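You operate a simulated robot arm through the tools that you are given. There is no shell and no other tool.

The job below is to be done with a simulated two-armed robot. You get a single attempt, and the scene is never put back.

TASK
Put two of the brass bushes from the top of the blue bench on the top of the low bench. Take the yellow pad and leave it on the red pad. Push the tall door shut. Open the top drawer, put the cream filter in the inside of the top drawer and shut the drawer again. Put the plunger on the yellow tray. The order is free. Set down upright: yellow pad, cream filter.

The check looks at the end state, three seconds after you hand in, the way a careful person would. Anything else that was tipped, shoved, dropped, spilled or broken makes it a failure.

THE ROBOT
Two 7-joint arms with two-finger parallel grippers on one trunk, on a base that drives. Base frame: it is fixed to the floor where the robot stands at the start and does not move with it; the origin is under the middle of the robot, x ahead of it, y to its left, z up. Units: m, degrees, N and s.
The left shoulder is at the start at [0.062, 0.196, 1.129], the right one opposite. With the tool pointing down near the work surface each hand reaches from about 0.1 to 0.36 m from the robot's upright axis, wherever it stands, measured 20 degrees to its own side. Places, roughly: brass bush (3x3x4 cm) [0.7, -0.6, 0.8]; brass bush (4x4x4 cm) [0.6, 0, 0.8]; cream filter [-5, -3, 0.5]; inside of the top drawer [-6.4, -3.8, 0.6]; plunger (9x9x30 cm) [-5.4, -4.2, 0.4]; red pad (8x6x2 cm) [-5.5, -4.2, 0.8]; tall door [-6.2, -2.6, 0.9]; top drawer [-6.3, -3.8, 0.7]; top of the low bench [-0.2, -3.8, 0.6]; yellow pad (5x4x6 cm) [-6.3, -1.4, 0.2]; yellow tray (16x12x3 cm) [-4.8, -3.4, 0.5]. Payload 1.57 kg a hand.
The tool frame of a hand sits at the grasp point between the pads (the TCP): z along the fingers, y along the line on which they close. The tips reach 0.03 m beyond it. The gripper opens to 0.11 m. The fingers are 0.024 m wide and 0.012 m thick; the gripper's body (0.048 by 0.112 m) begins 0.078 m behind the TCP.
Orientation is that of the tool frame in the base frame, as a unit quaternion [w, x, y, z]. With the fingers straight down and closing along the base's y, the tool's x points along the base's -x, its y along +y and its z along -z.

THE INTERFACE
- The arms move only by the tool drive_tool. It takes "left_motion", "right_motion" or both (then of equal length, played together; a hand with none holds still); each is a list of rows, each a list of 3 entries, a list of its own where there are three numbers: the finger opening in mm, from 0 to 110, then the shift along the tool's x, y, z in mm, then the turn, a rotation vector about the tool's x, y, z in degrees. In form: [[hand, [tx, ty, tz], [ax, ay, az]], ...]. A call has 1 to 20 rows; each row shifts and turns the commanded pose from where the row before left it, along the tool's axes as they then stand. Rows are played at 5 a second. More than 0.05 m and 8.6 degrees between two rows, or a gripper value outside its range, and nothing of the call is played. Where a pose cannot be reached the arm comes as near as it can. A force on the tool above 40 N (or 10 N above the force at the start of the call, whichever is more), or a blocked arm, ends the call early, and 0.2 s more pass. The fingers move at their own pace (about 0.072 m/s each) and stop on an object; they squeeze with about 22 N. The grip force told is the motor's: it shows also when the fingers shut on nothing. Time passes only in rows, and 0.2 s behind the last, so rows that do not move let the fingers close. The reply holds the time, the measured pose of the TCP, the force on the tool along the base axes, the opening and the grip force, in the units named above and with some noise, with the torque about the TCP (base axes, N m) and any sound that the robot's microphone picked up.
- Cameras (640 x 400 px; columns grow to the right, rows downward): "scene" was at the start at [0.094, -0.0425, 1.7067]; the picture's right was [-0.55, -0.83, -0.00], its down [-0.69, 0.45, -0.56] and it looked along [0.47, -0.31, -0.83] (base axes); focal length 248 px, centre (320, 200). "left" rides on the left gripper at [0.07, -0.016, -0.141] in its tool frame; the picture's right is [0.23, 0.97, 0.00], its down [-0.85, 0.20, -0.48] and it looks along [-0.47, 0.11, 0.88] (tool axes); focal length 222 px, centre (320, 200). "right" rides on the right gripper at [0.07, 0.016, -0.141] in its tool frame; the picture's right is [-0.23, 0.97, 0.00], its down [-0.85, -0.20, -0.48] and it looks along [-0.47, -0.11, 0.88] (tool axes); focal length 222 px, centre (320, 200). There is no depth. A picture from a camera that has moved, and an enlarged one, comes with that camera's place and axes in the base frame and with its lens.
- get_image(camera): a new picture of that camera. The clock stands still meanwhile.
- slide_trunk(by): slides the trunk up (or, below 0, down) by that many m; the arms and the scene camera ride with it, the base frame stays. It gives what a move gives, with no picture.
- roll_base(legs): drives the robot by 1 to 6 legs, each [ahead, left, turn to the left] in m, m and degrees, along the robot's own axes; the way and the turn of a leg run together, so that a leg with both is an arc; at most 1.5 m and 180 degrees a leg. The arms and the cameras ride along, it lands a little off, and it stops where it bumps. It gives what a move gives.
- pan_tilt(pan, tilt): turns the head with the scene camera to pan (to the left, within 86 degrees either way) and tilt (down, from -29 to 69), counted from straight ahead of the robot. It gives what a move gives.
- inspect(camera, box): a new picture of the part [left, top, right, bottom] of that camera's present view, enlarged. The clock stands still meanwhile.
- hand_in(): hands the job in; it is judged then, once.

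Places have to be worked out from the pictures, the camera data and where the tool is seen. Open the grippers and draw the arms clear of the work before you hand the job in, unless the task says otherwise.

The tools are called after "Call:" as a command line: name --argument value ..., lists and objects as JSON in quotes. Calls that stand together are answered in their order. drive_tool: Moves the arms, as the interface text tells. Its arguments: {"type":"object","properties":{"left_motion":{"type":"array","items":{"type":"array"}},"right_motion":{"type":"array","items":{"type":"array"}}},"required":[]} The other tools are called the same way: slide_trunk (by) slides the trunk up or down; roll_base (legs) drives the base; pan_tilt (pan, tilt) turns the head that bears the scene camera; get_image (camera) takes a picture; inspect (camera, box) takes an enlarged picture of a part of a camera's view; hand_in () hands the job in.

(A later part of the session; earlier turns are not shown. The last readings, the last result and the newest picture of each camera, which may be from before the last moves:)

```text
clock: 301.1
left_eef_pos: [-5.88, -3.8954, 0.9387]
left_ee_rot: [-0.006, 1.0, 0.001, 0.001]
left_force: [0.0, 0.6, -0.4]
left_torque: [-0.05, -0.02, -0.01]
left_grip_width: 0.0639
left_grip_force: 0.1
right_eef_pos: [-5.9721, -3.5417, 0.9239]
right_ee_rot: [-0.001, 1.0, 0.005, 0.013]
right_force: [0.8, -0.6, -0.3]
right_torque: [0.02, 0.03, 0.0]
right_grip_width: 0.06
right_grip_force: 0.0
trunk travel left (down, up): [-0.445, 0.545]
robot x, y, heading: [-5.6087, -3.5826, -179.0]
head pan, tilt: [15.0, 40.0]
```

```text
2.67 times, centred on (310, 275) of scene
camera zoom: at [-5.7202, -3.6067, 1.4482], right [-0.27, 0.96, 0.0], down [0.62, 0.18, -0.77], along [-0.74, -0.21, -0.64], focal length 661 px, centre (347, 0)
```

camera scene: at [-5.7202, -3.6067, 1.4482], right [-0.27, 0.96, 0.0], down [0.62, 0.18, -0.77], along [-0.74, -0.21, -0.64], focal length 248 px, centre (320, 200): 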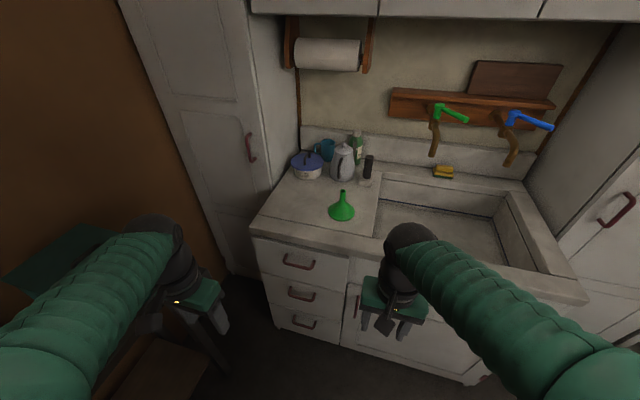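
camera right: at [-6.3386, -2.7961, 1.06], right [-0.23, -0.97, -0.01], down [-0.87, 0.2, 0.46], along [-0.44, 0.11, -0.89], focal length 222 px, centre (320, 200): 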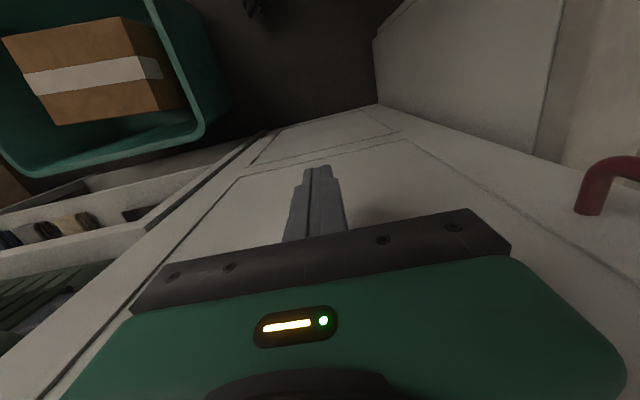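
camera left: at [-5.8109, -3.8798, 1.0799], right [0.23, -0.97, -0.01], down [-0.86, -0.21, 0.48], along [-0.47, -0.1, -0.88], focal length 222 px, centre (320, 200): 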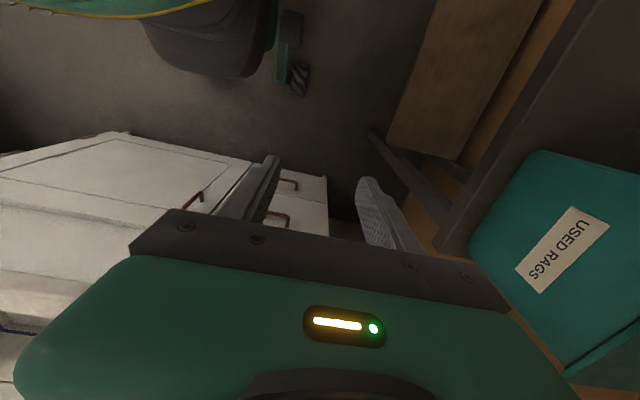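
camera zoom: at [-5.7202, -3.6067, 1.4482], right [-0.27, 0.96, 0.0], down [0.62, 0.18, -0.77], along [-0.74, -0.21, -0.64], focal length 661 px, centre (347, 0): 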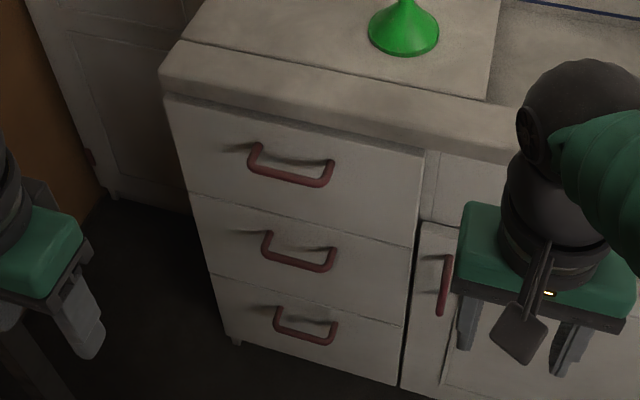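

Call:
inspect --camera "left" --box '[170, 120, 350, 250]'

Call:
inspect --camera "right" --box '[320, 80, 640, 280]'

```text
3.08 times, centred on (260, 185) of left
camera zoom: at [-5.8109, -3.8798, 1.0799], right [0.23, -0.97, -0.01], down [-0.86, -0.21, 0.48], along [-0.47, -0.1, -0.88], focal length 684 px, centre (505, 246)
```

zoom: 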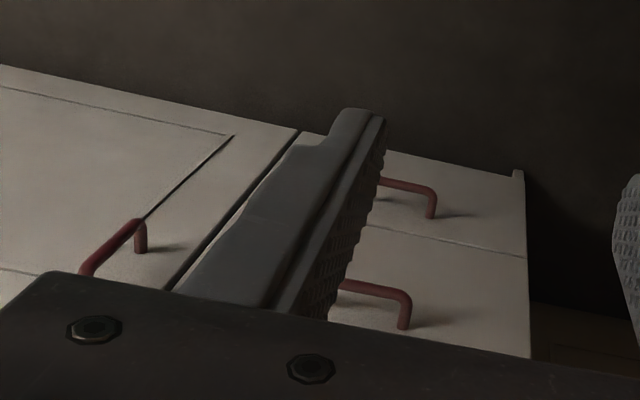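

```text
2.00 times, centred on (480, 180) of right
camera zoom: at [-5.905, -3.5573, 1.0659], right [-0.22, -0.98, -0.01], down [-0.87, 0.19, 0.46], along [-0.45, 0.11, -0.89], focal length 444 px, centre (0, 240)
```

zoom: 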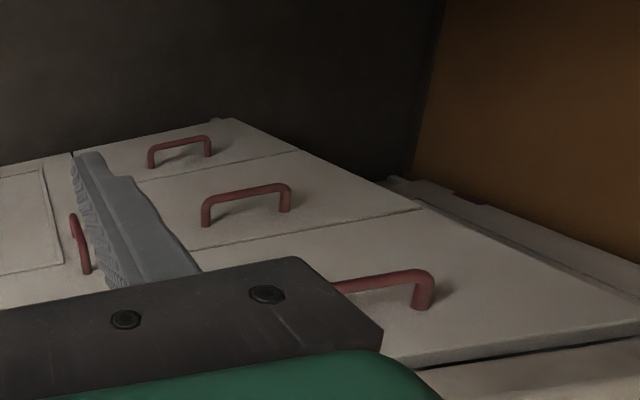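

The top drawer's handle is a horizontal D-bar, centre ≈[-6.16,-3.80,0.77], ~9 cm long. I back off a little, bring the left hand forward and tilt it as before.

Call:
roll_base --legs '[[-0.14, 0.03, -0.9]]'

Call:
drive_tool --left_motion '[[64, [-42, -19, 0], [0, 0, 0]], [64, [-42, -19, 0], [0, 0, 0]], [64, [-42, -19, 0], [0, 0, 0]], [64, [-42, -19, 0], [0, 0, 0]], [64, [-42, -19, 0], [0, 0, 0]], [64, [-42, -19, 0], [0, 0, 0]], [64, [-42, -19, 0], [0, 0, 0]], [110, [0, 0, 0], [0, -8.5, 0]], [110, [0, 0, 0], [0, -8.5, 0]], [110, [0, 0, 0], [0, -8.5, 0]], [110, [0, 0, 0], [0, -8.5, 0]], [110, [0, 0, 0], [0, -8.5, 0]], [110, [0, 0, 0], [0, 0, 0]]]'

Call:
get_image --camera "left"

Call:
get_image --camera "scene"

```text
clock: 302.4
left_eef_pos: [-5.746, -3.9163, 0.9373]
left_ee_rot: [-0.005, 1.0, -0.008, 0.0]
left_force: [-2.2, 1.2, 1.1]
left_torque: [-0.13, -0.25, 0.0]
left_grip_width: 0.0639
left_grip_force: 0.0
right_eef_pos: [-5.8326, -3.5633, 0.9229]
right_ee_rot: [0.0, 1.0, -0.003, 0.011]
right_force: [0.0, -0.5, -0.3]
right_torque: [0.02, 0.02, 0.02]
right_grip_width: 0.0599
right_grip_force: 0.0
trunk travel left (down, up): [-0.445, 0.545]
robot x, y, heading: [-5.4658, -3.6089, -179.9]
head pan, tilt: [15.0, 40.0]
```

```text
clock: 305.2
left_eef_pos: [-6.0378, -3.7796, 0.9399]
left_ee_rot: [-0.007, 0.932, -0.005, -0.362]
left_force: [0.2, 0.1, 0.4]
left_torque: [-0.02, 0.0, 0.01]
left_grip_width: 0.11
left_grip_force: 0.0
right_eef_pos: [-5.8332, -3.565, 0.9233]
right_ee_rot: [-0.001, 1.0, -0.003, 0.013]
right_force: [0.4, -0.8, 0.7]
right_torque: [-0.01, -0.01, -0.02]
right_grip_width: 0.06
right_grip_force: 0.0
trunk travel left (down, up): [-0.445, 0.545]
robot x, y, heading: [-5.4688, -3.6117, -180.3]
head pan, tilt: [15.0, 40.0]
```

```text
taken
camera left: at [-5.8916, -3.7667, 0.9971], right [0.15, -0.97, -0.16], down [-0.31, -0.2, 0.93], along [-0.94, -0.09, -0.33], focal length 222 px, centre (320, 200)
```

left: 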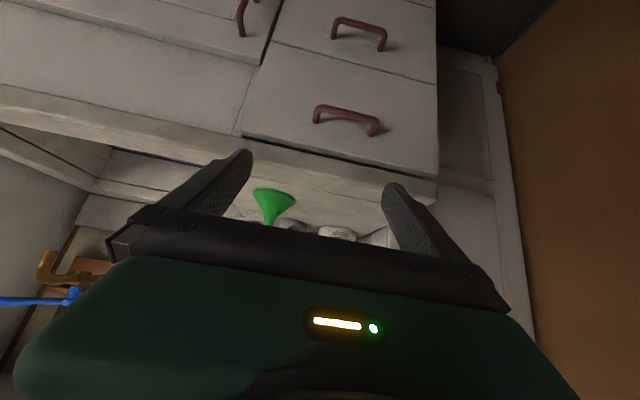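

```text
taken
camera scene: at [-5.5828, -3.633, 1.448], right [-0.26, 0.97, 0.0], down [0.62, 0.17, -0.76], along [-0.74, -0.2, -0.64], focal length 248 px, centre (320, 200)
```

scene: 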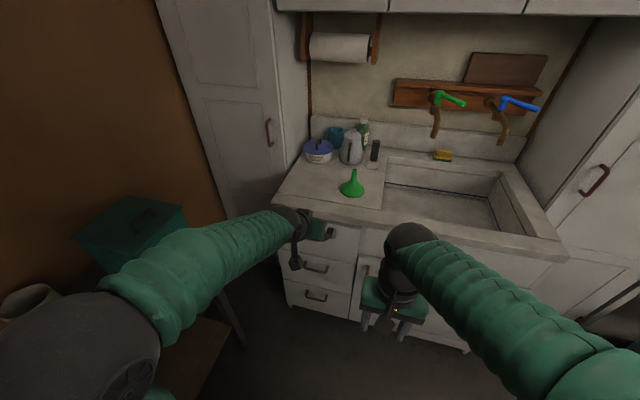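

Both handles are visible; the top one spans y≈−3.762…−3.855 at z≈0.763. I lower the open hand in front of it.

Call:
drive_tool --left_motion '[[110, [29, 7, 31.7], [0, 0, 0]], [110, [29, 7, 31.7], [0, 0, 0]], [110, [29, 7, 31.7], [0, 0, 0]], [110, [29, 7, 31.7], [0, 0, 0]], [110, [0, 0, 0], [0, 0, 0]]]'

Call:
get_image --camera "left"

Call:
get_image --camera "right"

```text
clock: 306.4
left_eef_pos: [-6.0396, -3.8077, 0.7675]
left_ee_rot: [-0.008, 0.932, -0.004, -0.363]
left_force: [-0.9, 0.2, -0.4]
left_torque: [-0.03, -0.03, -0.01]
left_grip_width: 0.11
left_grip_force: 0.1
right_eef_pos: [-5.8312, -3.5659, 0.9234]
right_ee_rot: [-0.002, 1.0, -0.003, 0.011]
right_force: [-0.8, 0.8, -0.5]
right_torque: [-0.02, 0.0, 0.0]
right_grip_width: 0.0602
right_grip_force: 0.0
trunk travel left (down, up): [-0.445, 0.545]
robot x, y, heading: [-5.4707, -3.6091, -180.0]
head pan, tilt: [15.0, 40.0]
```

```text
taken
camera left: at [-5.8923, -3.7942, 0.8259], right [0.15, -0.97, -0.16], down [-0.31, -0.2, 0.93], along [-0.94, -0.09, -0.33], focal length 222 px, centre (320, 200)
```

left: 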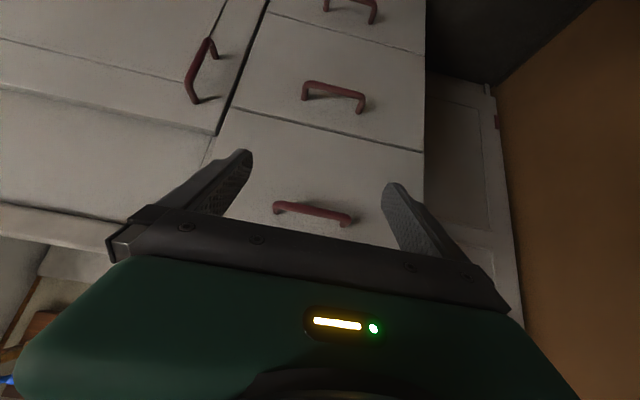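

```text
taken
camera right: at [-5.7649, -3.5811, 1.0664], right [-0.23, -0.97, -0.01], down [-0.86, 0.2, 0.46], along [-0.45, 0.11, -0.89], focal length 222 px, centre (320, 200)
```

right: 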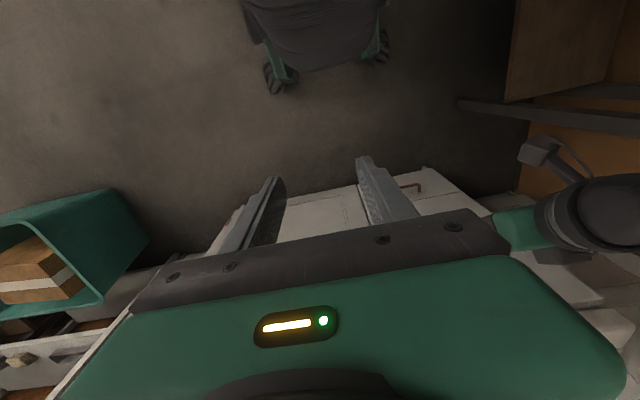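

Handle measures ≈10 cm long, centre ≈[-6.17,-3.814,0.748]; the 11 cm opening just fits over its ends. I advance two thirds and look.

Call:
drive_tool --left_motion '[[110, [-26.4, 3.4, 32.1], [0, 0, 0]], [110, [-26.4, 3.4, 32.1], [0, 0, 0]], [110, [0, 0, 0], [0, 0, 0]]]'

Call:
get_image --camera "left"

Call:
inspect --camera "right" --box '[340, 130, 580, 280]'

```text
clock: 307.2
left_eef_pos: [-6.1199, -3.8131, 0.7551]
left_ee_rot: [-0.008, 0.932, -0.005, -0.362]
left_force: [-0.5, 1.2, 1.0]
left_torque: [0.0, 0.02, 0.03]
left_grip_width: 0.11
left_grip_force: 0.0
right_eef_pos: [-5.8325, -3.5642, 0.9235]
right_ee_rot: [-0.001, 1.0, -0.003, 0.011]
right_force: [0.5, 0.9, -1.0]
right_torque: [0.01, 0.0, 0.0]
right_grip_width: 0.06
right_grip_force: 0.1
trunk travel left (down, up): [-0.445, 0.545]
robot x, y, heading: [-5.4727, -3.6132, -180.1]
head pan, tilt: [15.0, 40.0]
```

```text
taken
camera left: at [-5.9737, -3.7999, 0.8123], right [0.15, -0.97, -0.16], down [-0.31, -0.2, 0.93], along [-0.94, -0.09, -0.33], focal length 222 px, centre (320, 200)
```

left: 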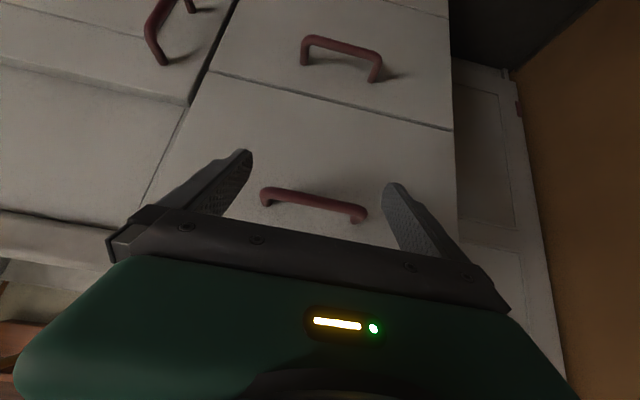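

```text
2.67 times, centred on (460, 205) of right
camera zoom: at [-5.765, -3.5811, 1.0663], right [-0.23, -0.97, -0.01], down [-0.86, 0.2, 0.46], along [-0.45, 0.11, -0.89], focal length 592 px, centre (-53, 187)
```

zoom: 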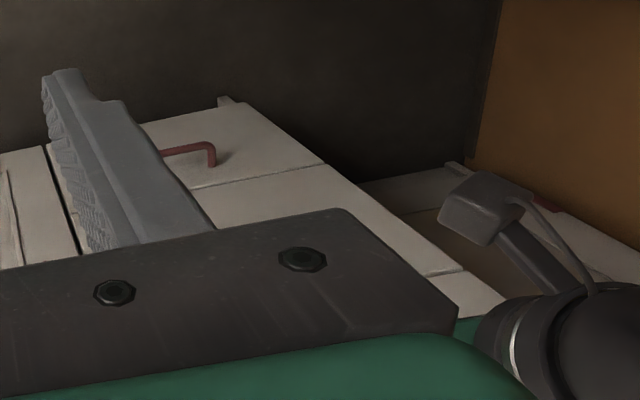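

I trim 5 mm in y and advance the rest in two small steps, watching the force.

Call:
drive_tool --left_motion '[[110, [-14, -5, 16.3], [0, 0, 0]], [110, [0, 0, 0], [0, 0, 0]]]'

Call:
get_image --camera "left"

```text
clock: 307.8
left_eef_pos: [-6.1436, -3.8079, 0.7511]
left_ee_rot: [-0.008, 0.933, -0.006, -0.36]
left_force: [2.4, 0.1, -4.9]
left_torque: [0.24, -0.14, 0.15]
left_grip_width: 0.1099
left_grip_force: 0.0
right_eef_pos: [-5.8328, -3.5651, 0.9234]
right_ee_rot: [-0.002, 1.0, -0.004, 0.012]
right_force: [1.0, -0.2, -0.1]
right_torque: [0.0, 0.0, 0.02]
right_grip_width: 0.06
right_grip_force: 0.1
trunk travel left (down, up): [-0.445, 0.545]
robot x, y, heading: [-5.4678, -3.61, -180.1]
head pan, tilt: [15.0, 40.0]
```

```text
taken
camera left: at [-5.9961, -3.7945, 0.8099], right [0.15, -0.97, -0.16], down [-0.31, -0.21, 0.93], along [-0.94, -0.09, -0.34], focal length 222 px, centre (320, 200)
```

left: 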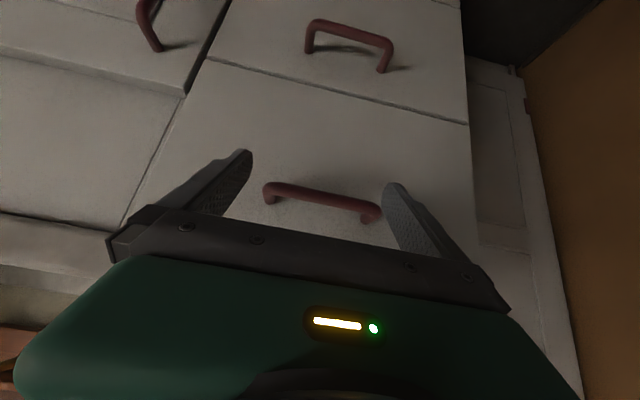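

Call:
drive_tool --left_motion '[[110, [0, 2, 0], [0, 0, 0]], [110, [0, 0, 0], [0, 0, 0]]]'

Call:
inspect --camera "left" --box '[220, 130, 420, 255]'

```text
clock: 308.4
left_eef_pos: [-6.142, -3.8084, 0.7511]
left_ee_rot: [-0.008, 0.933, -0.005, -0.36]
left_force: [4.4, 1.1, -7.1]
left_torque: [0.43, -0.27, 0.14]
left_grip_width: 0.1081
left_grip_force: 0.2
right_eef_pos: [-5.8322, -3.5643, 0.923]
right_ee_rot: [-0.002, 1.0, -0.002, 0.012]
right_force: [0.4, 0.6, -0.8]
right_torque: [-0.01, 0.01, -0.04]
right_grip_width: 0.0603
right_grip_force: 0.1
trunk travel left (down, up): [-0.445, 0.545]
robot x, y, heading: [-5.4728, -3.6086, -180.0]
head pan, tilt: [15.0, 40.0]
```

```text
3.20 times, centred on (320, 192) of left
camera zoom: at [-5.9959, -3.7957, 0.8101], right [0.15, -0.97, -0.16], down [-0.31, -0.21, 0.93], along [-0.94, -0.09, -0.34], focal length 711 px, centre (320, 224)
```

zoom: 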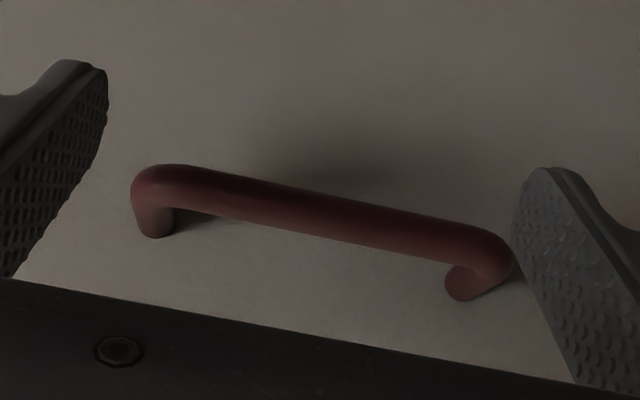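

The right-hand finger (−y side) is touching the handle's end; the handle sits ~3 mm off-centre. I back off 15 mm, shift toward −y by 3 mm, and look again.

Call:
drive_tool --left_motion '[[110, [11, 0, -10], [0, 0, 0]], [110, [0, 2.5, 0], [0, 0, 0]], [110, [0, 0, 0], [0, 0, 0]]]'

Call:
inspect --camera "left" --box '[220, 130, 420, 255]'

```text
clock: 309.2
left_eef_pos: [-6.1272, -3.8116, 0.7515]
left_ee_rot: [-0.008, 0.932, -0.006, -0.363]
left_force: [0.5, 0.1, 0.3]
left_torque: [-0.03, 0.03, -0.01]
left_grip_width: 0.1102
left_grip_force: 0.0
right_eef_pos: [-5.8323, -3.5642, 0.9231]
right_ee_rot: [-0.001, 1.0, -0.002, 0.011]
right_force: [0.0, 0.5, 0.7]
right_torque: [-0.01, -0.01, 0.01]
right_grip_width: 0.0599
right_grip_force: 0.0
trunk travel left (down, up): [-0.445, 0.545]
robot x, y, heading: [-5.4691, -3.6084, -180.1]
head pan, tilt: [15.0, 40.0]
```

```text
3.20 times, centred on (320, 192) of left
camera zoom: at [-5.9804, -3.7985, 0.8101], right [0.15, -0.97, -0.16], down [-0.31, -0.2, 0.93], along [-0.94, -0.09, -0.33], focal length 711 px, centre (320, 224)
```

zoom: 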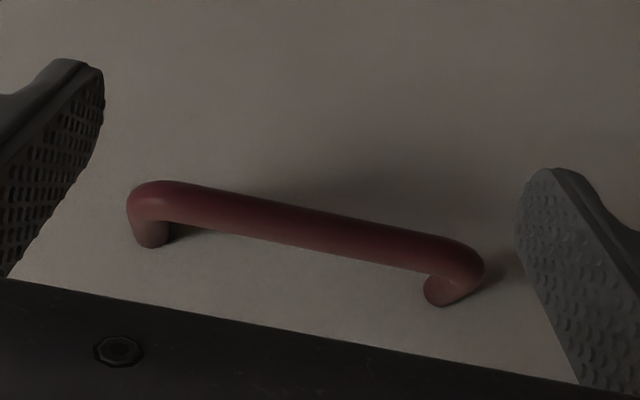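

Backed off cleanly. Another 2.5 mm toward −y centres it (≈4.5 mm clearance each side); I advance again.

Call:
drive_tool --left_motion '[[110, [0, 2.5, 0], [0, 0, 0]], [110, [-8, 0, 7.5], [0, 0, 0]], [110, [-8, 0, 7.5], [0, 0, 0]], [110, [0, 0, 0], [0, 0, 0]]]'

Call:
inspect --camera "left" --box '[220, 130, 420, 255]'

```text
clock: 310.2
left_eef_pos: [-6.1472, -3.8153, 0.7504]
left_ee_rot: [-0.008, 0.933, -0.003, -0.359]
left_force: [12.8, -7.4, -4.4]
left_torque: [0.28, -0.39, 0.54]
left_grip_width: 0.1102
left_grip_force: 0.2
right_eef_pos: [-5.8315, -3.5664, 0.9225]
right_ee_rot: [-0.003, 1.0, -0.002, 0.011]
right_force: [0.3, 0.6, -0.6]
right_torque: [0.0, 0.0, -0.02]
right_grip_width: 0.0601
right_grip_force: 0.1
trunk travel left (down, up): [-0.445, 0.545]
robot x, y, heading: [-5.4706, -3.6045, -180.2]
head pan, tilt: [15.0, 40.0]
```

```text
3.20 times, centred on (320, 192) of left
camera zoom: at [-6.001, -3.8026, 0.8094], right [0.16, -0.97, -0.16], down [-0.31, -0.21, 0.93], along [-0.94, -0.09, -0.34], focal length 711 px, centre (320, 224)
```

zoom: 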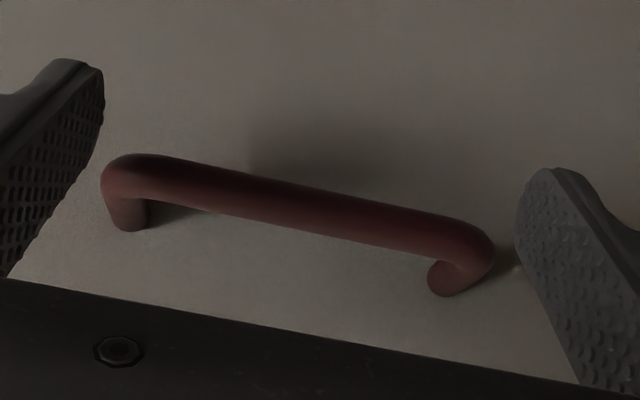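

The handle proves to be ≈11 cm long (bar really at ≈[-6.19,-3.815,0.737]), too long to pinch by its ends. I back off and roll the hand 90° so the fingers can pinch the bar itself.

Call:
drive_tool --left_motion '[[110, [29.5, 0, -27], [0, 0, 0]], [110, [29.5, 0, -27], [0, 0, 0]], [80, [0, 0, 0], [0, 0, -8.5]], [60, [0, 0, 0], [0, 0, -8.5]], [60, [0, 0, 0], [0, 0, -8.5]], [60, [0, 0, 0], [0, 0, -8.5]], [60, [0, 0, 0], [0, 0, -8.5]], [60, [0, 0, 0], [0, 0, -8.5]], [60, [0, 0, 0], [0, 0, -8.5]], [60, [0, 0, 0], [0, 0, -8.5]], [60, [0, 0, 0], [0, 0, -8.5]], [60, [0, 0, 0], [0, 0, -8.5]], [60, [0, 0, 0], [0, 0, -5]], [60, [0, 0, 0], [0, 0, 0]]]'

Call:
get_image --camera "left"

Call:
get_image --camera "scene"

```text
clock: 313.2
left_eef_pos: [-6.0702, -3.8153, 0.7534]
left_ee_rot: [-0.262, 0.662, 0.656, -0.251]
left_force: [-1.2, 0.3, 0.3]
left_torque: [0.0, 0.0, 0.02]
left_grip_width: 0.0601
left_grip_force: 0.0
right_eef_pos: [-5.8331, -3.5649, 0.922]
right_ee_rot: [-0.002, 1.0, -0.002, 0.012]
right_force: [-0.6, 0.6, 1.5]
right_torque: [0.01, 0.02, 0.03]
right_grip_width: 0.0603
right_grip_force: 0.1
trunk travel left (down, up): [-0.445, 0.545]
robot x, y, heading: [-5.4672, -3.6087, -179.9]
head pan, tilt: [15.0, 40.0]
```

```text
taken
camera left: at [-5.9857, -3.748, 0.8692], right [0.72, 0.22, -0.65], down [0.46, -0.86, 0.21], along [-0.52, -0.45, -0.73], focal length 222 px, centre (320, 200)
```

left: 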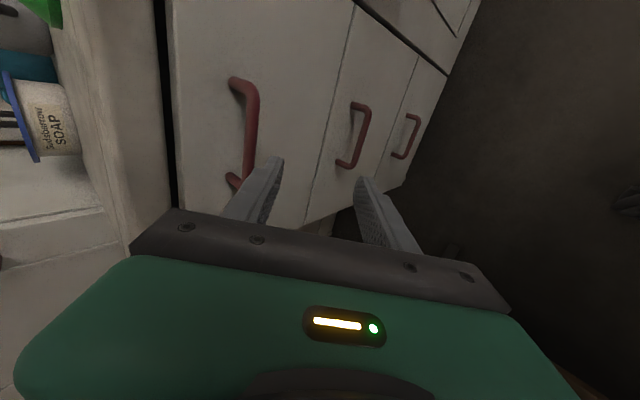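

```text
taken
camera scene: at [-5.5831, -3.6335, 1.448], right [-0.26, 0.97, 0.0], down [0.62, 0.17, -0.76], along [-0.74, -0.2, -0.64], focal length 248 px, centre (320, 200)
```

scene: 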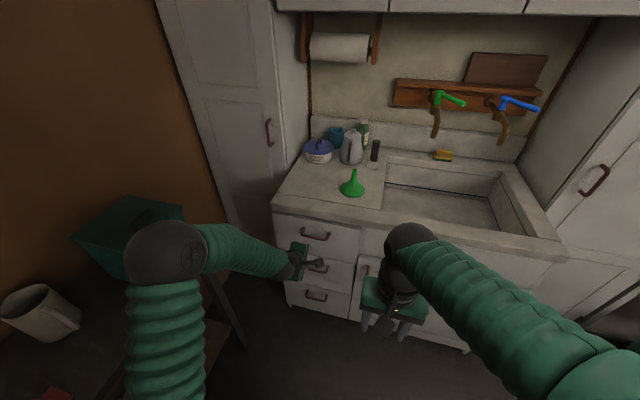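

The rolled pose works, but the left elbow is now close to the teal box on the dark table. I check that gap.

Call:
inspect --camera "scene" --box '[60, 170, 260, 330]'

Call:
pan_tilt --pan 50 --tilt 40

Call:
get_image --camera "scene"

```text
2.50 times, centred on (160, 250) of scene
camera zoom: at [-5.5831, -3.6335, 1.448], right [-0.26, 0.97, 0.0], down [0.62, 0.17, -0.76], along [-0.74, -0.2, -0.64], focal length 619 px, centre (720, 75)
```

zoom: 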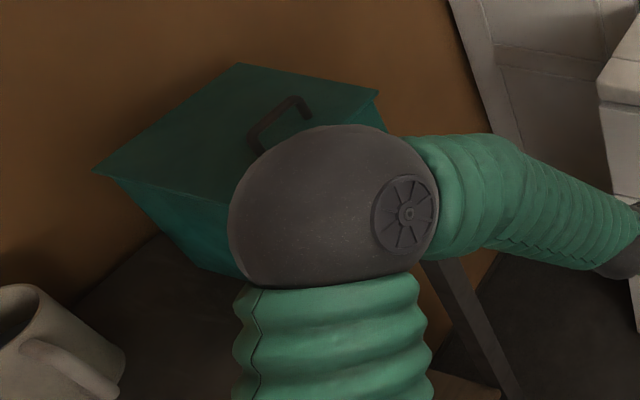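

```text
clock: 314.2
left_eef_pos: [-6.0705, -3.8137, 0.7525]
left_ee_rot: [-0.262, 0.663, 0.655, -0.252]
left_force: [0.6, 0.6, 1.0]
left_torque: [-0.01, -0.03, -0.01]
left_grip_width: 0.0599
left_grip_force: 0.0
right_eef_pos: [-5.8331, -3.5655, 0.9227]
right_ee_rot: [-0.002, 1.0, -0.003, 0.012]
right_force: [0.4, 0.2, -0.3]
right_torque: [0.01, 0.02, -0.03]
right_grip_width: 0.0601
right_grip_force: 0.0
trunk travel left (down, up): [-0.445, 0.545]
robot x, y, heading: [-5.4679, -3.6091, -179.8]
head pan, tilt: [50.0, 40.0]
```

```text
taken
camera scene: at [-5.5557, -3.6767, 1.448], right [-0.77, 0.64, 0.0], down [0.41, 0.49, -0.76], along [-0.49, -0.59, -0.64], focal length 248 px, centre (320, 200)
```

scene: 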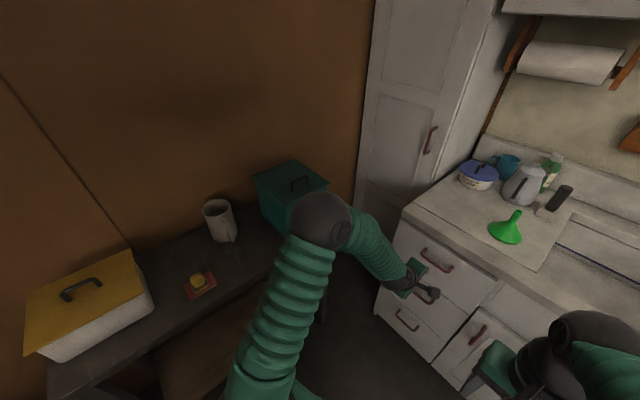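

The elbow ball is well clear (≈[-5.72,-3.87,1.2]). I shift the rolled hand up-forward so the bar comes between the fingers (opening 32 mm), and look.

Call:
drive_tool --left_motion '[[60, [0, -21, -6], [0, 0, 0]], [60, [0, -21, -4], [0, 0, 0]], [50, [0, -21, -2], [0, 0, 0]], [50, [0, 0, 0], [0, 0, 0]]]'

Call:
get_image --camera "left"

```text
clock: 315.2
left_eef_pos: [-6.1083, -3.8166, 0.8044]
left_ee_rot: [-0.261, 0.663, 0.655, -0.251]
left_force: [0.0, 0.1, 0.6]
left_torque: [0.02, -0.01, 0.02]
left_grip_width: 0.0503
left_grip_force: 0.0
right_eef_pos: [-5.8329, -3.5651, 0.9233]
right_ee_rot: [-0.002, 1.0, -0.002, 0.012]
right_force: [-0.9, -0.6, 0.7]
right_torque: [-0.03, 0.01, 0.0]
right_grip_width: 0.0602
right_grip_force: 0.0
trunk travel left (down, up): [-0.445, 0.545]
robot x, y, heading: [-5.4702, -3.6109, -180.2]
head pan, tilt: [50.0, 40.0]
```

```text
taken
camera left: at [-6.0242, -3.7495, 0.9216], right [0.72, 0.22, -0.66], down [0.46, -0.86, 0.21], along [-0.52, -0.45, -0.73], focal length 222 px, centre (320, 200)
```

left: 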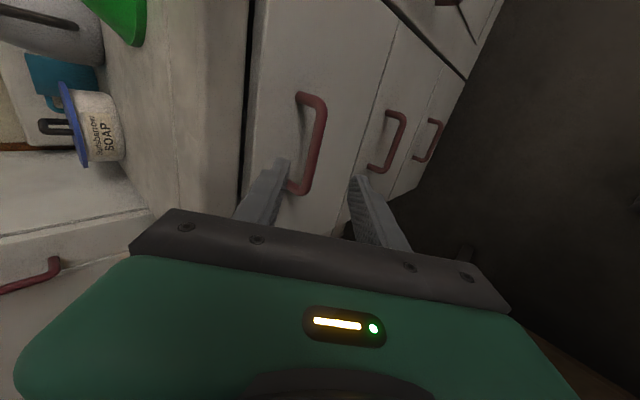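

The bar now lies midway between the fingers. I narrow the opening to 34 mm and advance 40 mm along the fingers.

Call:
drive_tool --left_motion '[[36, [0, -3, 20], [0, 0, 0]], [34, [0, 0, 20], [0, 0, 0]], [34, [0, 0, 0], [0, 0, 0]]]'

Call:
get_image --camera "left"

Call:
inspect --camera "left" --box '[240, 110, 400, 210]'

```text
clock: 316.0
left_eef_pos: [-6.1377, -3.8155, 0.7763]
left_ee_rot: [-0.262, 0.663, 0.655, -0.251]
left_force: [0.0, -0.2, 0.3]
left_torque: [-0.02, 0.01, 0.0]
left_grip_width: 0.0341
left_grip_force: 0.1
right_eef_pos: [-5.8318, -3.5649, 0.9252]
right_ee_rot: [-0.002, 1.0, -0.003, 0.011]
right_force: [0.1, -0.9, 0.6]
right_torque: [-0.01, -0.01, -0.01]
right_grip_width: 0.06
right_grip_force: 0.1
trunk travel left (down, up): [-0.445, 0.545]
robot x, y, heading: [-5.4708, -3.6079, -179.8]
head pan, tilt: [50.0, 40.0]
```

```text
taken
camera left: at [-6.0525, -3.7473, 0.8929], right [0.72, 0.22, -0.66], down [0.46, -0.86, 0.21], along [-0.52, -0.45, -0.73], focal length 222 px, centre (320, 200)
```

left: 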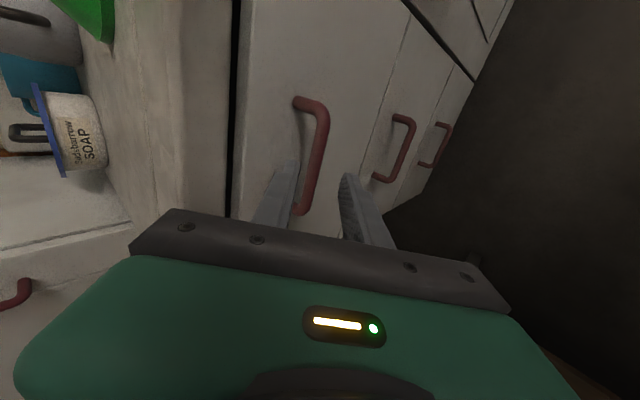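

```text
4.00 times, centred on (320, 160) of left
camera zoom: at [-6.0525, -3.7473, 0.8929], right [0.72, 0.22, -0.66], down [0.46, -0.86, 0.21], along [-0.52, -0.45, -0.73], focal length 888 px, centre (320, 360)
```

zoom: 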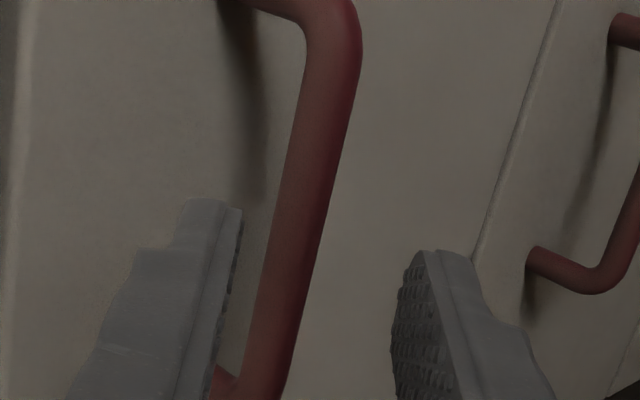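

Call:
drive_tool --left_motion '[[34, [0, -3, 0], [0, 0, 0]], [34, [0, 0, 12], [0, 0, 0]], [34, [0, 0, 10], [0, 0, 0]], [34, [0, 0, 0], [0, 0, 0]]]'

Call:
inspect --camera "left" --box '[240, 110, 400, 210]'

```text
clock: 317.0
left_eef_pos: [-6.1556, -3.8146, 0.7622]
left_ee_rot: [-0.261, 0.663, 0.656, -0.251]
left_force: [-0.1, 1.0, 0.2]
left_torque: [-0.01, 0.0, -0.01]
left_grip_width: 0.0343
left_grip_force: 0.1
right_eef_pos: [-5.8334, -3.5644, 0.9232]
right_ee_rot: [-0.001, 1.0, -0.003, 0.011]
right_force: [0.7, 0.6, 0.4]
right_torque: [0.0, -0.03, 0.01]
right_grip_width: 0.0601
right_grip_force: 0.0
trunk travel left (down, up): [-0.445, 0.545]
robot x, y, heading: [-5.4695, -3.6113, -180.1]
head pan, tilt: [50.0, 40.0]
```

```text
4.00 times, centred on (320, 160) of left
camera zoom: at [-6.0708, -3.7473, 0.8791], right [0.72, 0.22, -0.66], down [0.46, -0.86, 0.21], along [-0.52, -0.45, -0.73], focal length 888 px, centre (320, 360)
```

zoom: 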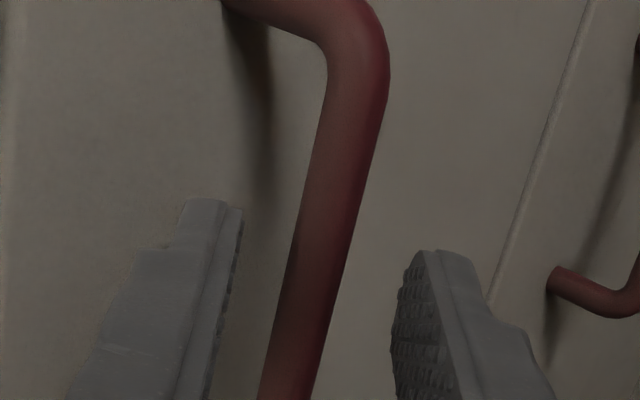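

No contact and the bar is between the finger pads. I close on it.

Call:
drive_tool --left_motion '[[5, [0, 0, 0], [0, 0, 0]], [5, [0, 0, 0], [0, 0, 0]], [5, [0, 0, 0], [0, 0, 0]]]'

Call:
inspect --camera "left" --box '[240, 110, 400, 210]'

```text
clock: 317.8
left_eef_pos: [-6.1571, -3.815, 0.7623]
left_ee_rot: [-0.262, 0.663, 0.655, -0.252]
left_force: [-4.4, -0.9, 3.1]
left_torque: [0.29, 0.18, 0.27]
left_grip_width: 0.0117
left_grip_force: 29.7
right_eef_pos: [-5.8325, -3.5649, 0.9229]
right_ee_rot: [0.0, 1.0, -0.004, 0.012]
right_force: [1.2, 0.8, 0.1]
right_torque: [0.0, 0.0, 0.04]
right_grip_width: 0.06
right_grip_force: 0.1
trunk travel left (down, up): [-0.445, 0.545]
robot x, y, heading: [-5.4689, -3.6106, -179.8]
head pan, tilt: [50.0, 40.0]
```

```text
4.00 times, centred on (320, 160) of left
camera zoom: at [-6.0712, -3.7473, 0.8794], right [0.72, 0.22, -0.66], down [0.46, -0.86, 0.21], along [-0.52, -0.45, -0.73], focal length 888 px, centre (320, 360)
```

zoom: 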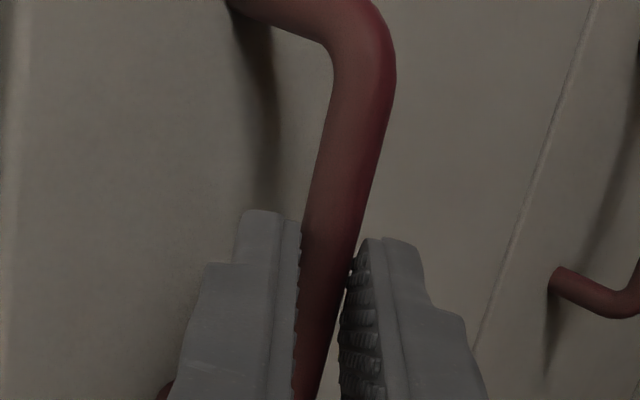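

The bar is gripped (11.7 mm). I pull gently along +x with the arm first.

Call:
drive_tool --left_motion '[[5, [0, 14.7, -13.5], [0, 0, 0]], [5, [0, 14.7, -13.5], [0, 0, 0]], [5, [0, 0, 0], [0, 0, 0]]]'

Call:
get_image --camera "left"

```text
clock: 318.6
left_eef_pos: [-6.1137, -3.8135, 0.762]
left_ee_rot: [-0.261, 0.663, 0.655, -0.251]
left_force: [-0.5, 0.6, 5.0]
left_torque: [0.21, 0.08, 0.35]
left_grip_width: 0.0119
left_grip_force: 29.0
right_eef_pos: [-5.8304, -3.5646, 0.9232]
right_ee_rot: [-0.002, 1.0, -0.004, 0.012]
right_force: [0.1, 0.6, 0.0]
right_torque: [-0.01, 0.02, -0.02]
right_grip_width: 0.0599
right_grip_force: 0.1
trunk travel left (down, up): [-0.445, 0.545]
robot x, y, heading: [-5.473, -3.6089, -180.1]
head pan, tilt: [50.0, 40.0]
```

```text
taken
camera left: at [-6.0298, -3.7474, 0.8796], right [0.72, 0.22, -0.66], down [0.46, -0.86, 0.21], along [-0.52, -0.45, -0.73], focal length 222 px, centre (320, 200)
```

left: 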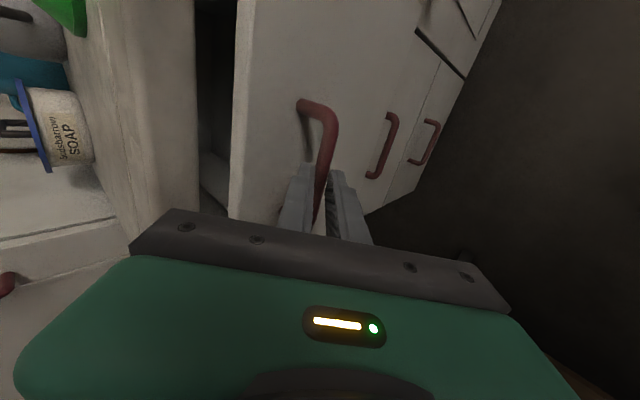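

It slides. I keep pulling with the arm ~11 cm.

Call:
drive_tool --left_motion '[[5, [0, 16.2, -14.9], [0, 0, 0]], [5, [0, 16.2, -14.9], [0, 0, 0]], [5, [0, 16.2, -14.9], [0, 0, 0]], [5, [0, 16.2, -14.9], [0, 0, 0]], [5, [0, 16.2, -14.9], [0, 0, 0]], [5, [0, 0, 0], [0, 0, 0]]]'

Call:
roll_base --legs '[[-0.08, 0, 0]]'

Call:
get_image --camera "left"

Call:
pan_tilt --pan 15 --tilt 45

Call:
get_image --camera "scene"

```text
clock: 320.0
left_eef_pos: [-6.0044, -3.8143, 0.7633]
left_ee_rot: [-0.262, 0.664, 0.654, -0.252]
left_force: [1.9, 6.2, 14.8]
left_torque: [0.87, 0.31, -0.07]
left_grip_width: 0.0118
left_grip_force: 28.5
right_eef_pos: [-5.8311, -3.5639, 0.9224]
right_ee_rot: [0.0, 1.0, -0.003, 0.011]
right_force: [-0.3, 0.2, 0.2]
right_torque: [-0.01, 0.02, 0.01]
right_grip_width: 0.0601
right_grip_force: 0.2
trunk travel left (down, up): [-0.445, 0.545]
robot x, y, heading: [-5.4718, -3.6095, -180.0]
head pan, tilt: [50.0, 40.0]
```

```text
clock: 321.1
left_eef_pos: [-5.9248, -3.8149, 0.763]
left_ee_rot: [-0.262, 0.663, 0.655, -0.252]
left_force: [-2.0, 7.2, 11.7]
left_torque: [-0.07, 0.29, 0.77]
left_grip_width: 0.012
left_grip_force: 29.0
right_eef_pos: [-5.7514, -3.5622, 0.9236]
right_ee_rot: [0.0, 1.0, -0.004, 0.012]
right_force: [0.9, -0.2, -0.6]
right_torque: [0.0, -0.02, 0.01]
right_grip_width: 0.0597
right_grip_force: 0.1
trunk travel left (down, up): [-0.445, 0.545]
robot x, y, heading: [-5.3935, -3.6116, 180.0]
head pan, tilt: [50.0, 40.0]
```

```text
taken
camera left: at [-5.8398, -3.7469, 0.879], right [0.72, 0.22, -0.66], down [0.46, -0.86, 0.21], along [-0.52, -0.45, -0.72], focal length 222 px, centre (320, 200)
```

left: 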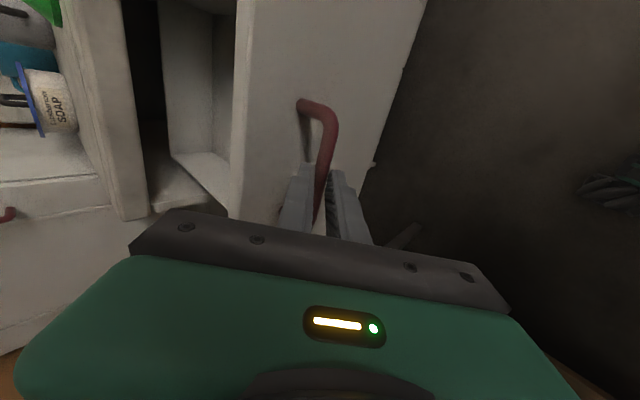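

```text
clock: 322.1
left_eef_pos: [-5.9246, -3.8132, 0.7632]
left_ee_rot: [-0.262, 0.663, 0.654, -0.252]
left_force: [-1.7, 5.1, 10.5]
left_torque: [1.02, 0.34, -0.2]
left_grip_width: 0.0118
left_grip_force: 28.6
right_eef_pos: [-5.7532, -3.5619, 0.9244]
right_ee_rot: [-0.001, 1.0, -0.004, 0.011]
right_force: [0.2, -0.5, 1.0]
right_torque: [0.02, 0.01, 0.03]
right_grip_width: 0.0598
right_grip_force: 0.0
trunk travel left (down, up): [-0.445, 0.545]
robot x, y, heading: [-5.3919, -3.6097, 180.1]
head pan, tilt: [15.0, 45.0]
```

```text
taken
camera scene: at [-5.4973, -3.6302, 1.441], right [-0.26, 0.97, 0.0], down [0.68, 0.18, -0.71], along [-0.68, -0.18, -0.71], focal length 248 px, centre (320, 200)
```

scene: 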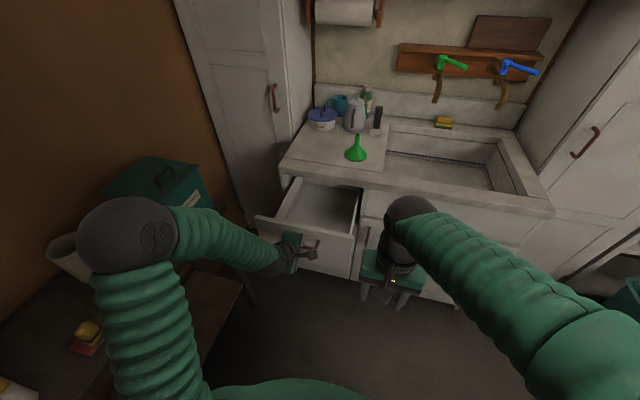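

The drawer is open about 23 cm. I release the bar and withdraw back along the fingers.

Call:
drive_tool --left_motion '[[34, [0, 0, 0], [0, 0, 0]], [34, [0, 0, 0], [0, 0, 0]], [34, [0, 0, -20], [0, 0, 0]], [34, [0, 0, -30], [0, 0, 0]], [34, [0, 0, -30], [0, 0, 0]], [34, [0, 0, 0], [0, 0, 0]]]'

Call:
get_image --camera "left"

Call:
get_image --camera "scene"

```text
clock: 323.5
left_eef_pos: [-5.8727, -3.8175, 0.8188]
left_ee_rot: [-0.261, 0.663, 0.655, -0.25]
left_force: [0.0, -0.8, 0.0]
left_torque: [-0.01, 0.0, -0.01]
left_grip_width: 0.0339
left_grip_force: 0.1
right_eef_pos: [-5.7518, -3.564, 0.9228]
right_ee_rot: [-0.001, 1.0, -0.003, 0.011]
right_force: [-0.7, -0.7, 0.1]
right_torque: [0.0, -0.04, 0.0]
right_grip_width: 0.0598
right_grip_force: 0.0
trunk travel left (down, up): [-0.445, 0.545]
robot x, y, heading: [-5.3865, -3.6103, 179.8]
head pan, tilt: [15.0, 45.0]
```

```text
taken
camera left: at [-5.7882, -3.7511, 0.9359], right [0.72, 0.22, -0.65], down [0.46, -0.86, 0.21], along [-0.52, -0.45, -0.73], focal length 222 px, centre (320, 200)
```

left: 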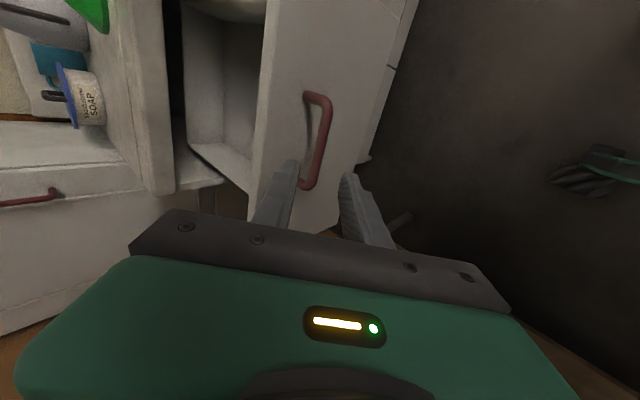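

```text
taken
camera scene: at [-5.4994, -3.6323, 1.4407], right [-0.26, 0.97, 0.0], down [0.68, 0.18, -0.71], along [-0.68, -0.18, -0.71], focal length 248 px, centre (320, 200)
```

scene: 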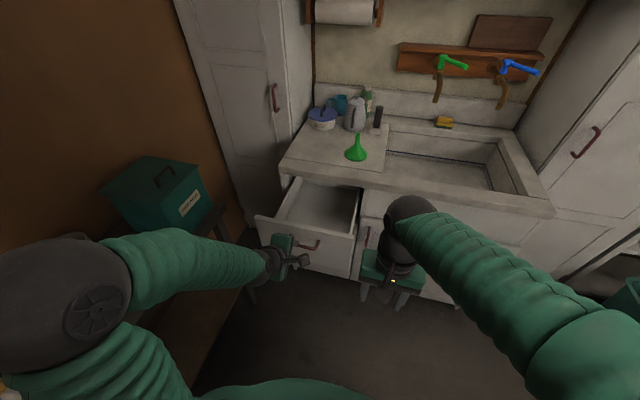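

Released. I raise the left hand and turn it back to the plain downward pose.

Call:
drive_tool --left_motion '[[60, [0, -27, -29.5], [0, 0, 0]], [60, [0, -27, -29.5], [0, 0, 0]], [60, [0, -27, -29.5], [0, 0, 0]], [60, [0, 0, 0], [0, 0, 8.5]], [60, [0, 0, 0], [0, 0, 8.5]], [60, [0, 0, 0], [0, 0, 8.5]], [60, [0, 0, 0], [0, 0, 8.5]], [60, [0, 0, 0], [0, 0, 8.5]], [60, [0, 0, 0], [0, 0, 8.5]], [60, [0, 0, 0], [0, 0, 8.5]], [60, [0, 0, 0], [0, 0, 8.5]], [60, [0, 0, 0], [0, 0, 8.5]], [60, [0, 0, 0], [0, 0, 8.5]], [60, [0, 0, 0], [0, 0, 5]], [60, [0, 0, 0], [0, 0, 0]]]'

Call:
get_image --camera "scene"

```text
clock: 326.7
left_eef_pos: [-5.8714, -3.8184, 0.9362]
left_ee_rot: [-0.007, 0.932, -0.006, -0.362]
left_force: [0.2, 1.0, -0.1]
left_torque: [-0.02, 0.02, -0.01]
left_grip_width: 0.0599
left_grip_force: 0.0
left hand out of reach, approached as far as the arm can: row 1, 2
right_eef_pos: [-5.7524, -3.5642, 0.9231]
right_ee_rot: [-0.002, 1.0, -0.003, 0.011]
right_force: [-0.5, 0.3, 0.0]
right_torque: [-0.02, 0.0, 0.0]
right_grip_width: 0.0599
right_grip_force: 0.0
trunk travel left (down, up): [-0.445, 0.545]
robot x, y, heading: [-5.3863, -3.6102, 180.0]
head pan, tilt: [15.0, 45.0]
```

```text
taken
camera scene: at [-5.4983, -3.6327, 1.4408], right [-0.26, 0.97, 0.0], down [0.68, 0.18, -0.71], along [-0.68, -0.18, -0.71], focal length 248 px, centre (320, 200)
```

scene: 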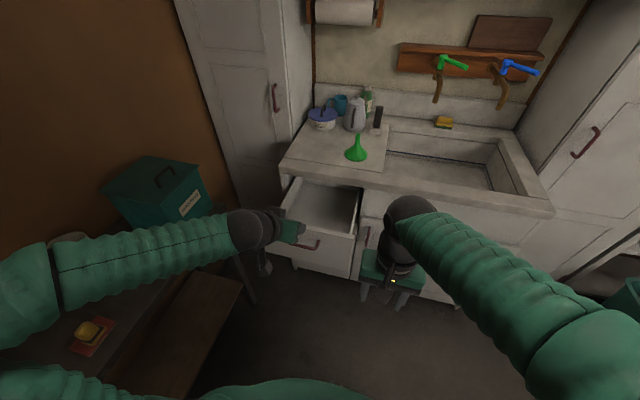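

I strafe away from the dark table before folding the left arm further.

Call:
roll_base --legs '[[0.04, -0.35, 0]]'

Call:
drive_tool --left_motion '[[60, [0, 0, 0], [0, 8.5, 0]], [60, [0, 0, 0], [0, 8.5, 0]], [60, [0, 0, 0], [0, 8.5, 0]], [60, [0, 0, 0], [0, 8.5, 0]], [60, [0, 0, 0], [0, 8.5, 0]], [60, [0, 0, 0], [0, 0, 0]]]'

Call:
pan_tilt --pan 40 --tilt 40

Call:
get_image --camera "scene"

```text
clock: 329.0
left_eef_pos: [-5.9124, -3.4725, 0.9358]
left_ee_rot: [-0.009, 0.932, -0.003, -0.363]
left_force: [0.3, 0.8, -0.3]
left_torque: [0.03, -0.03, 0.0]
left_grip_width: 0.0601
left_grip_force: 0.0
right_eef_pos: [-5.7937, -3.2191, 0.9236]
right_ee_rot: [-0.003, 1.0, -0.002, 0.012]
right_force: [0.0, 0.3, 0.0]
right_torque: [0.04, -0.02, -0.01]
right_grip_width: 0.06
right_grip_force: 0.0
trunk travel left (down, up): [-0.445, 0.545]
robot x, y, heading: [-5.4295, -3.26, -179.9]
head pan, tilt: [15.0, 45.0]
```

```text
clock: 330.4
left_eef_pos: [-5.912, -3.4698, 0.9367]
left_ee_rot: [-0.006, 1.0, -0.007, 0.0]
left_force: [0.4, -1.1, -0.8]
left_torque: [0.01, 0.05, 0.05]
left_grip_width: 0.0599
left_grip_force: 0.1
right_eef_pos: [-5.7926, -3.2167, 0.9238]
right_ee_rot: [-0.001, 1.0, -0.002, 0.012]
right_force: [0.8, 0.6, 0.5]
right_torque: [0.0, 0.04, 0.03]
right_grip_width: 0.0599
right_grip_force: 0.1
trunk travel left (down, up): [-0.445, 0.545]
robot x, y, heading: [-5.4298, -3.263, -179.8]
head pan, tilt: [15.0, 45.0]
```

```text
clock: 331.3
left_eef_pos: [-5.9118, -3.4705, 0.9362]
left_ee_rot: [-0.006, 1.0, -0.007, -0.001]
left_force: [0.1, 0.4, 1.1]
left_torque: [0.0, 0.03, -0.02]
left_grip_width: 0.0597
left_grip_force: 0.0
right_eef_pos: [-5.7935, -3.2165, 0.9229]
right_ee_rot: [-0.002, 1.0, -0.001, 0.012]
right_force: [-0.2, 0.0, 0.4]
right_torque: [0.01, 0.0, 0.0]
right_grip_width: 0.0599
right_grip_force: 0.1
trunk travel left (down, up): [-0.445, 0.545]
robot x, y, heading: [-5.4306, -3.2579, -180.0]
head pan, tilt: [40.0, 40.0]
```

```text
taken
camera scene: at [-5.5264, -3.3176, 1.448], right [-0.64, 0.77, 0.0], down [0.49, 0.41, -0.76], along [-0.58, -0.49, -0.64], focal length 248 px, centre (320, 200)
```

scene: 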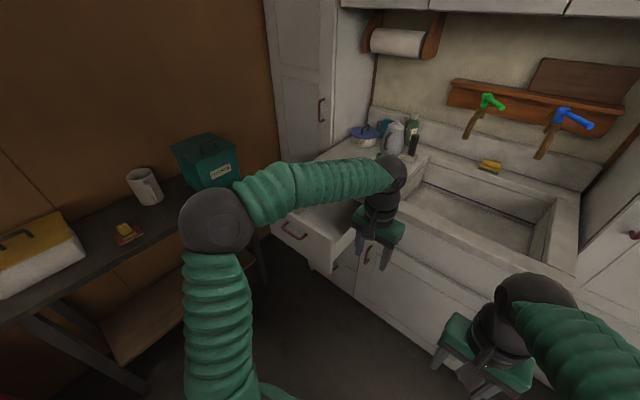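

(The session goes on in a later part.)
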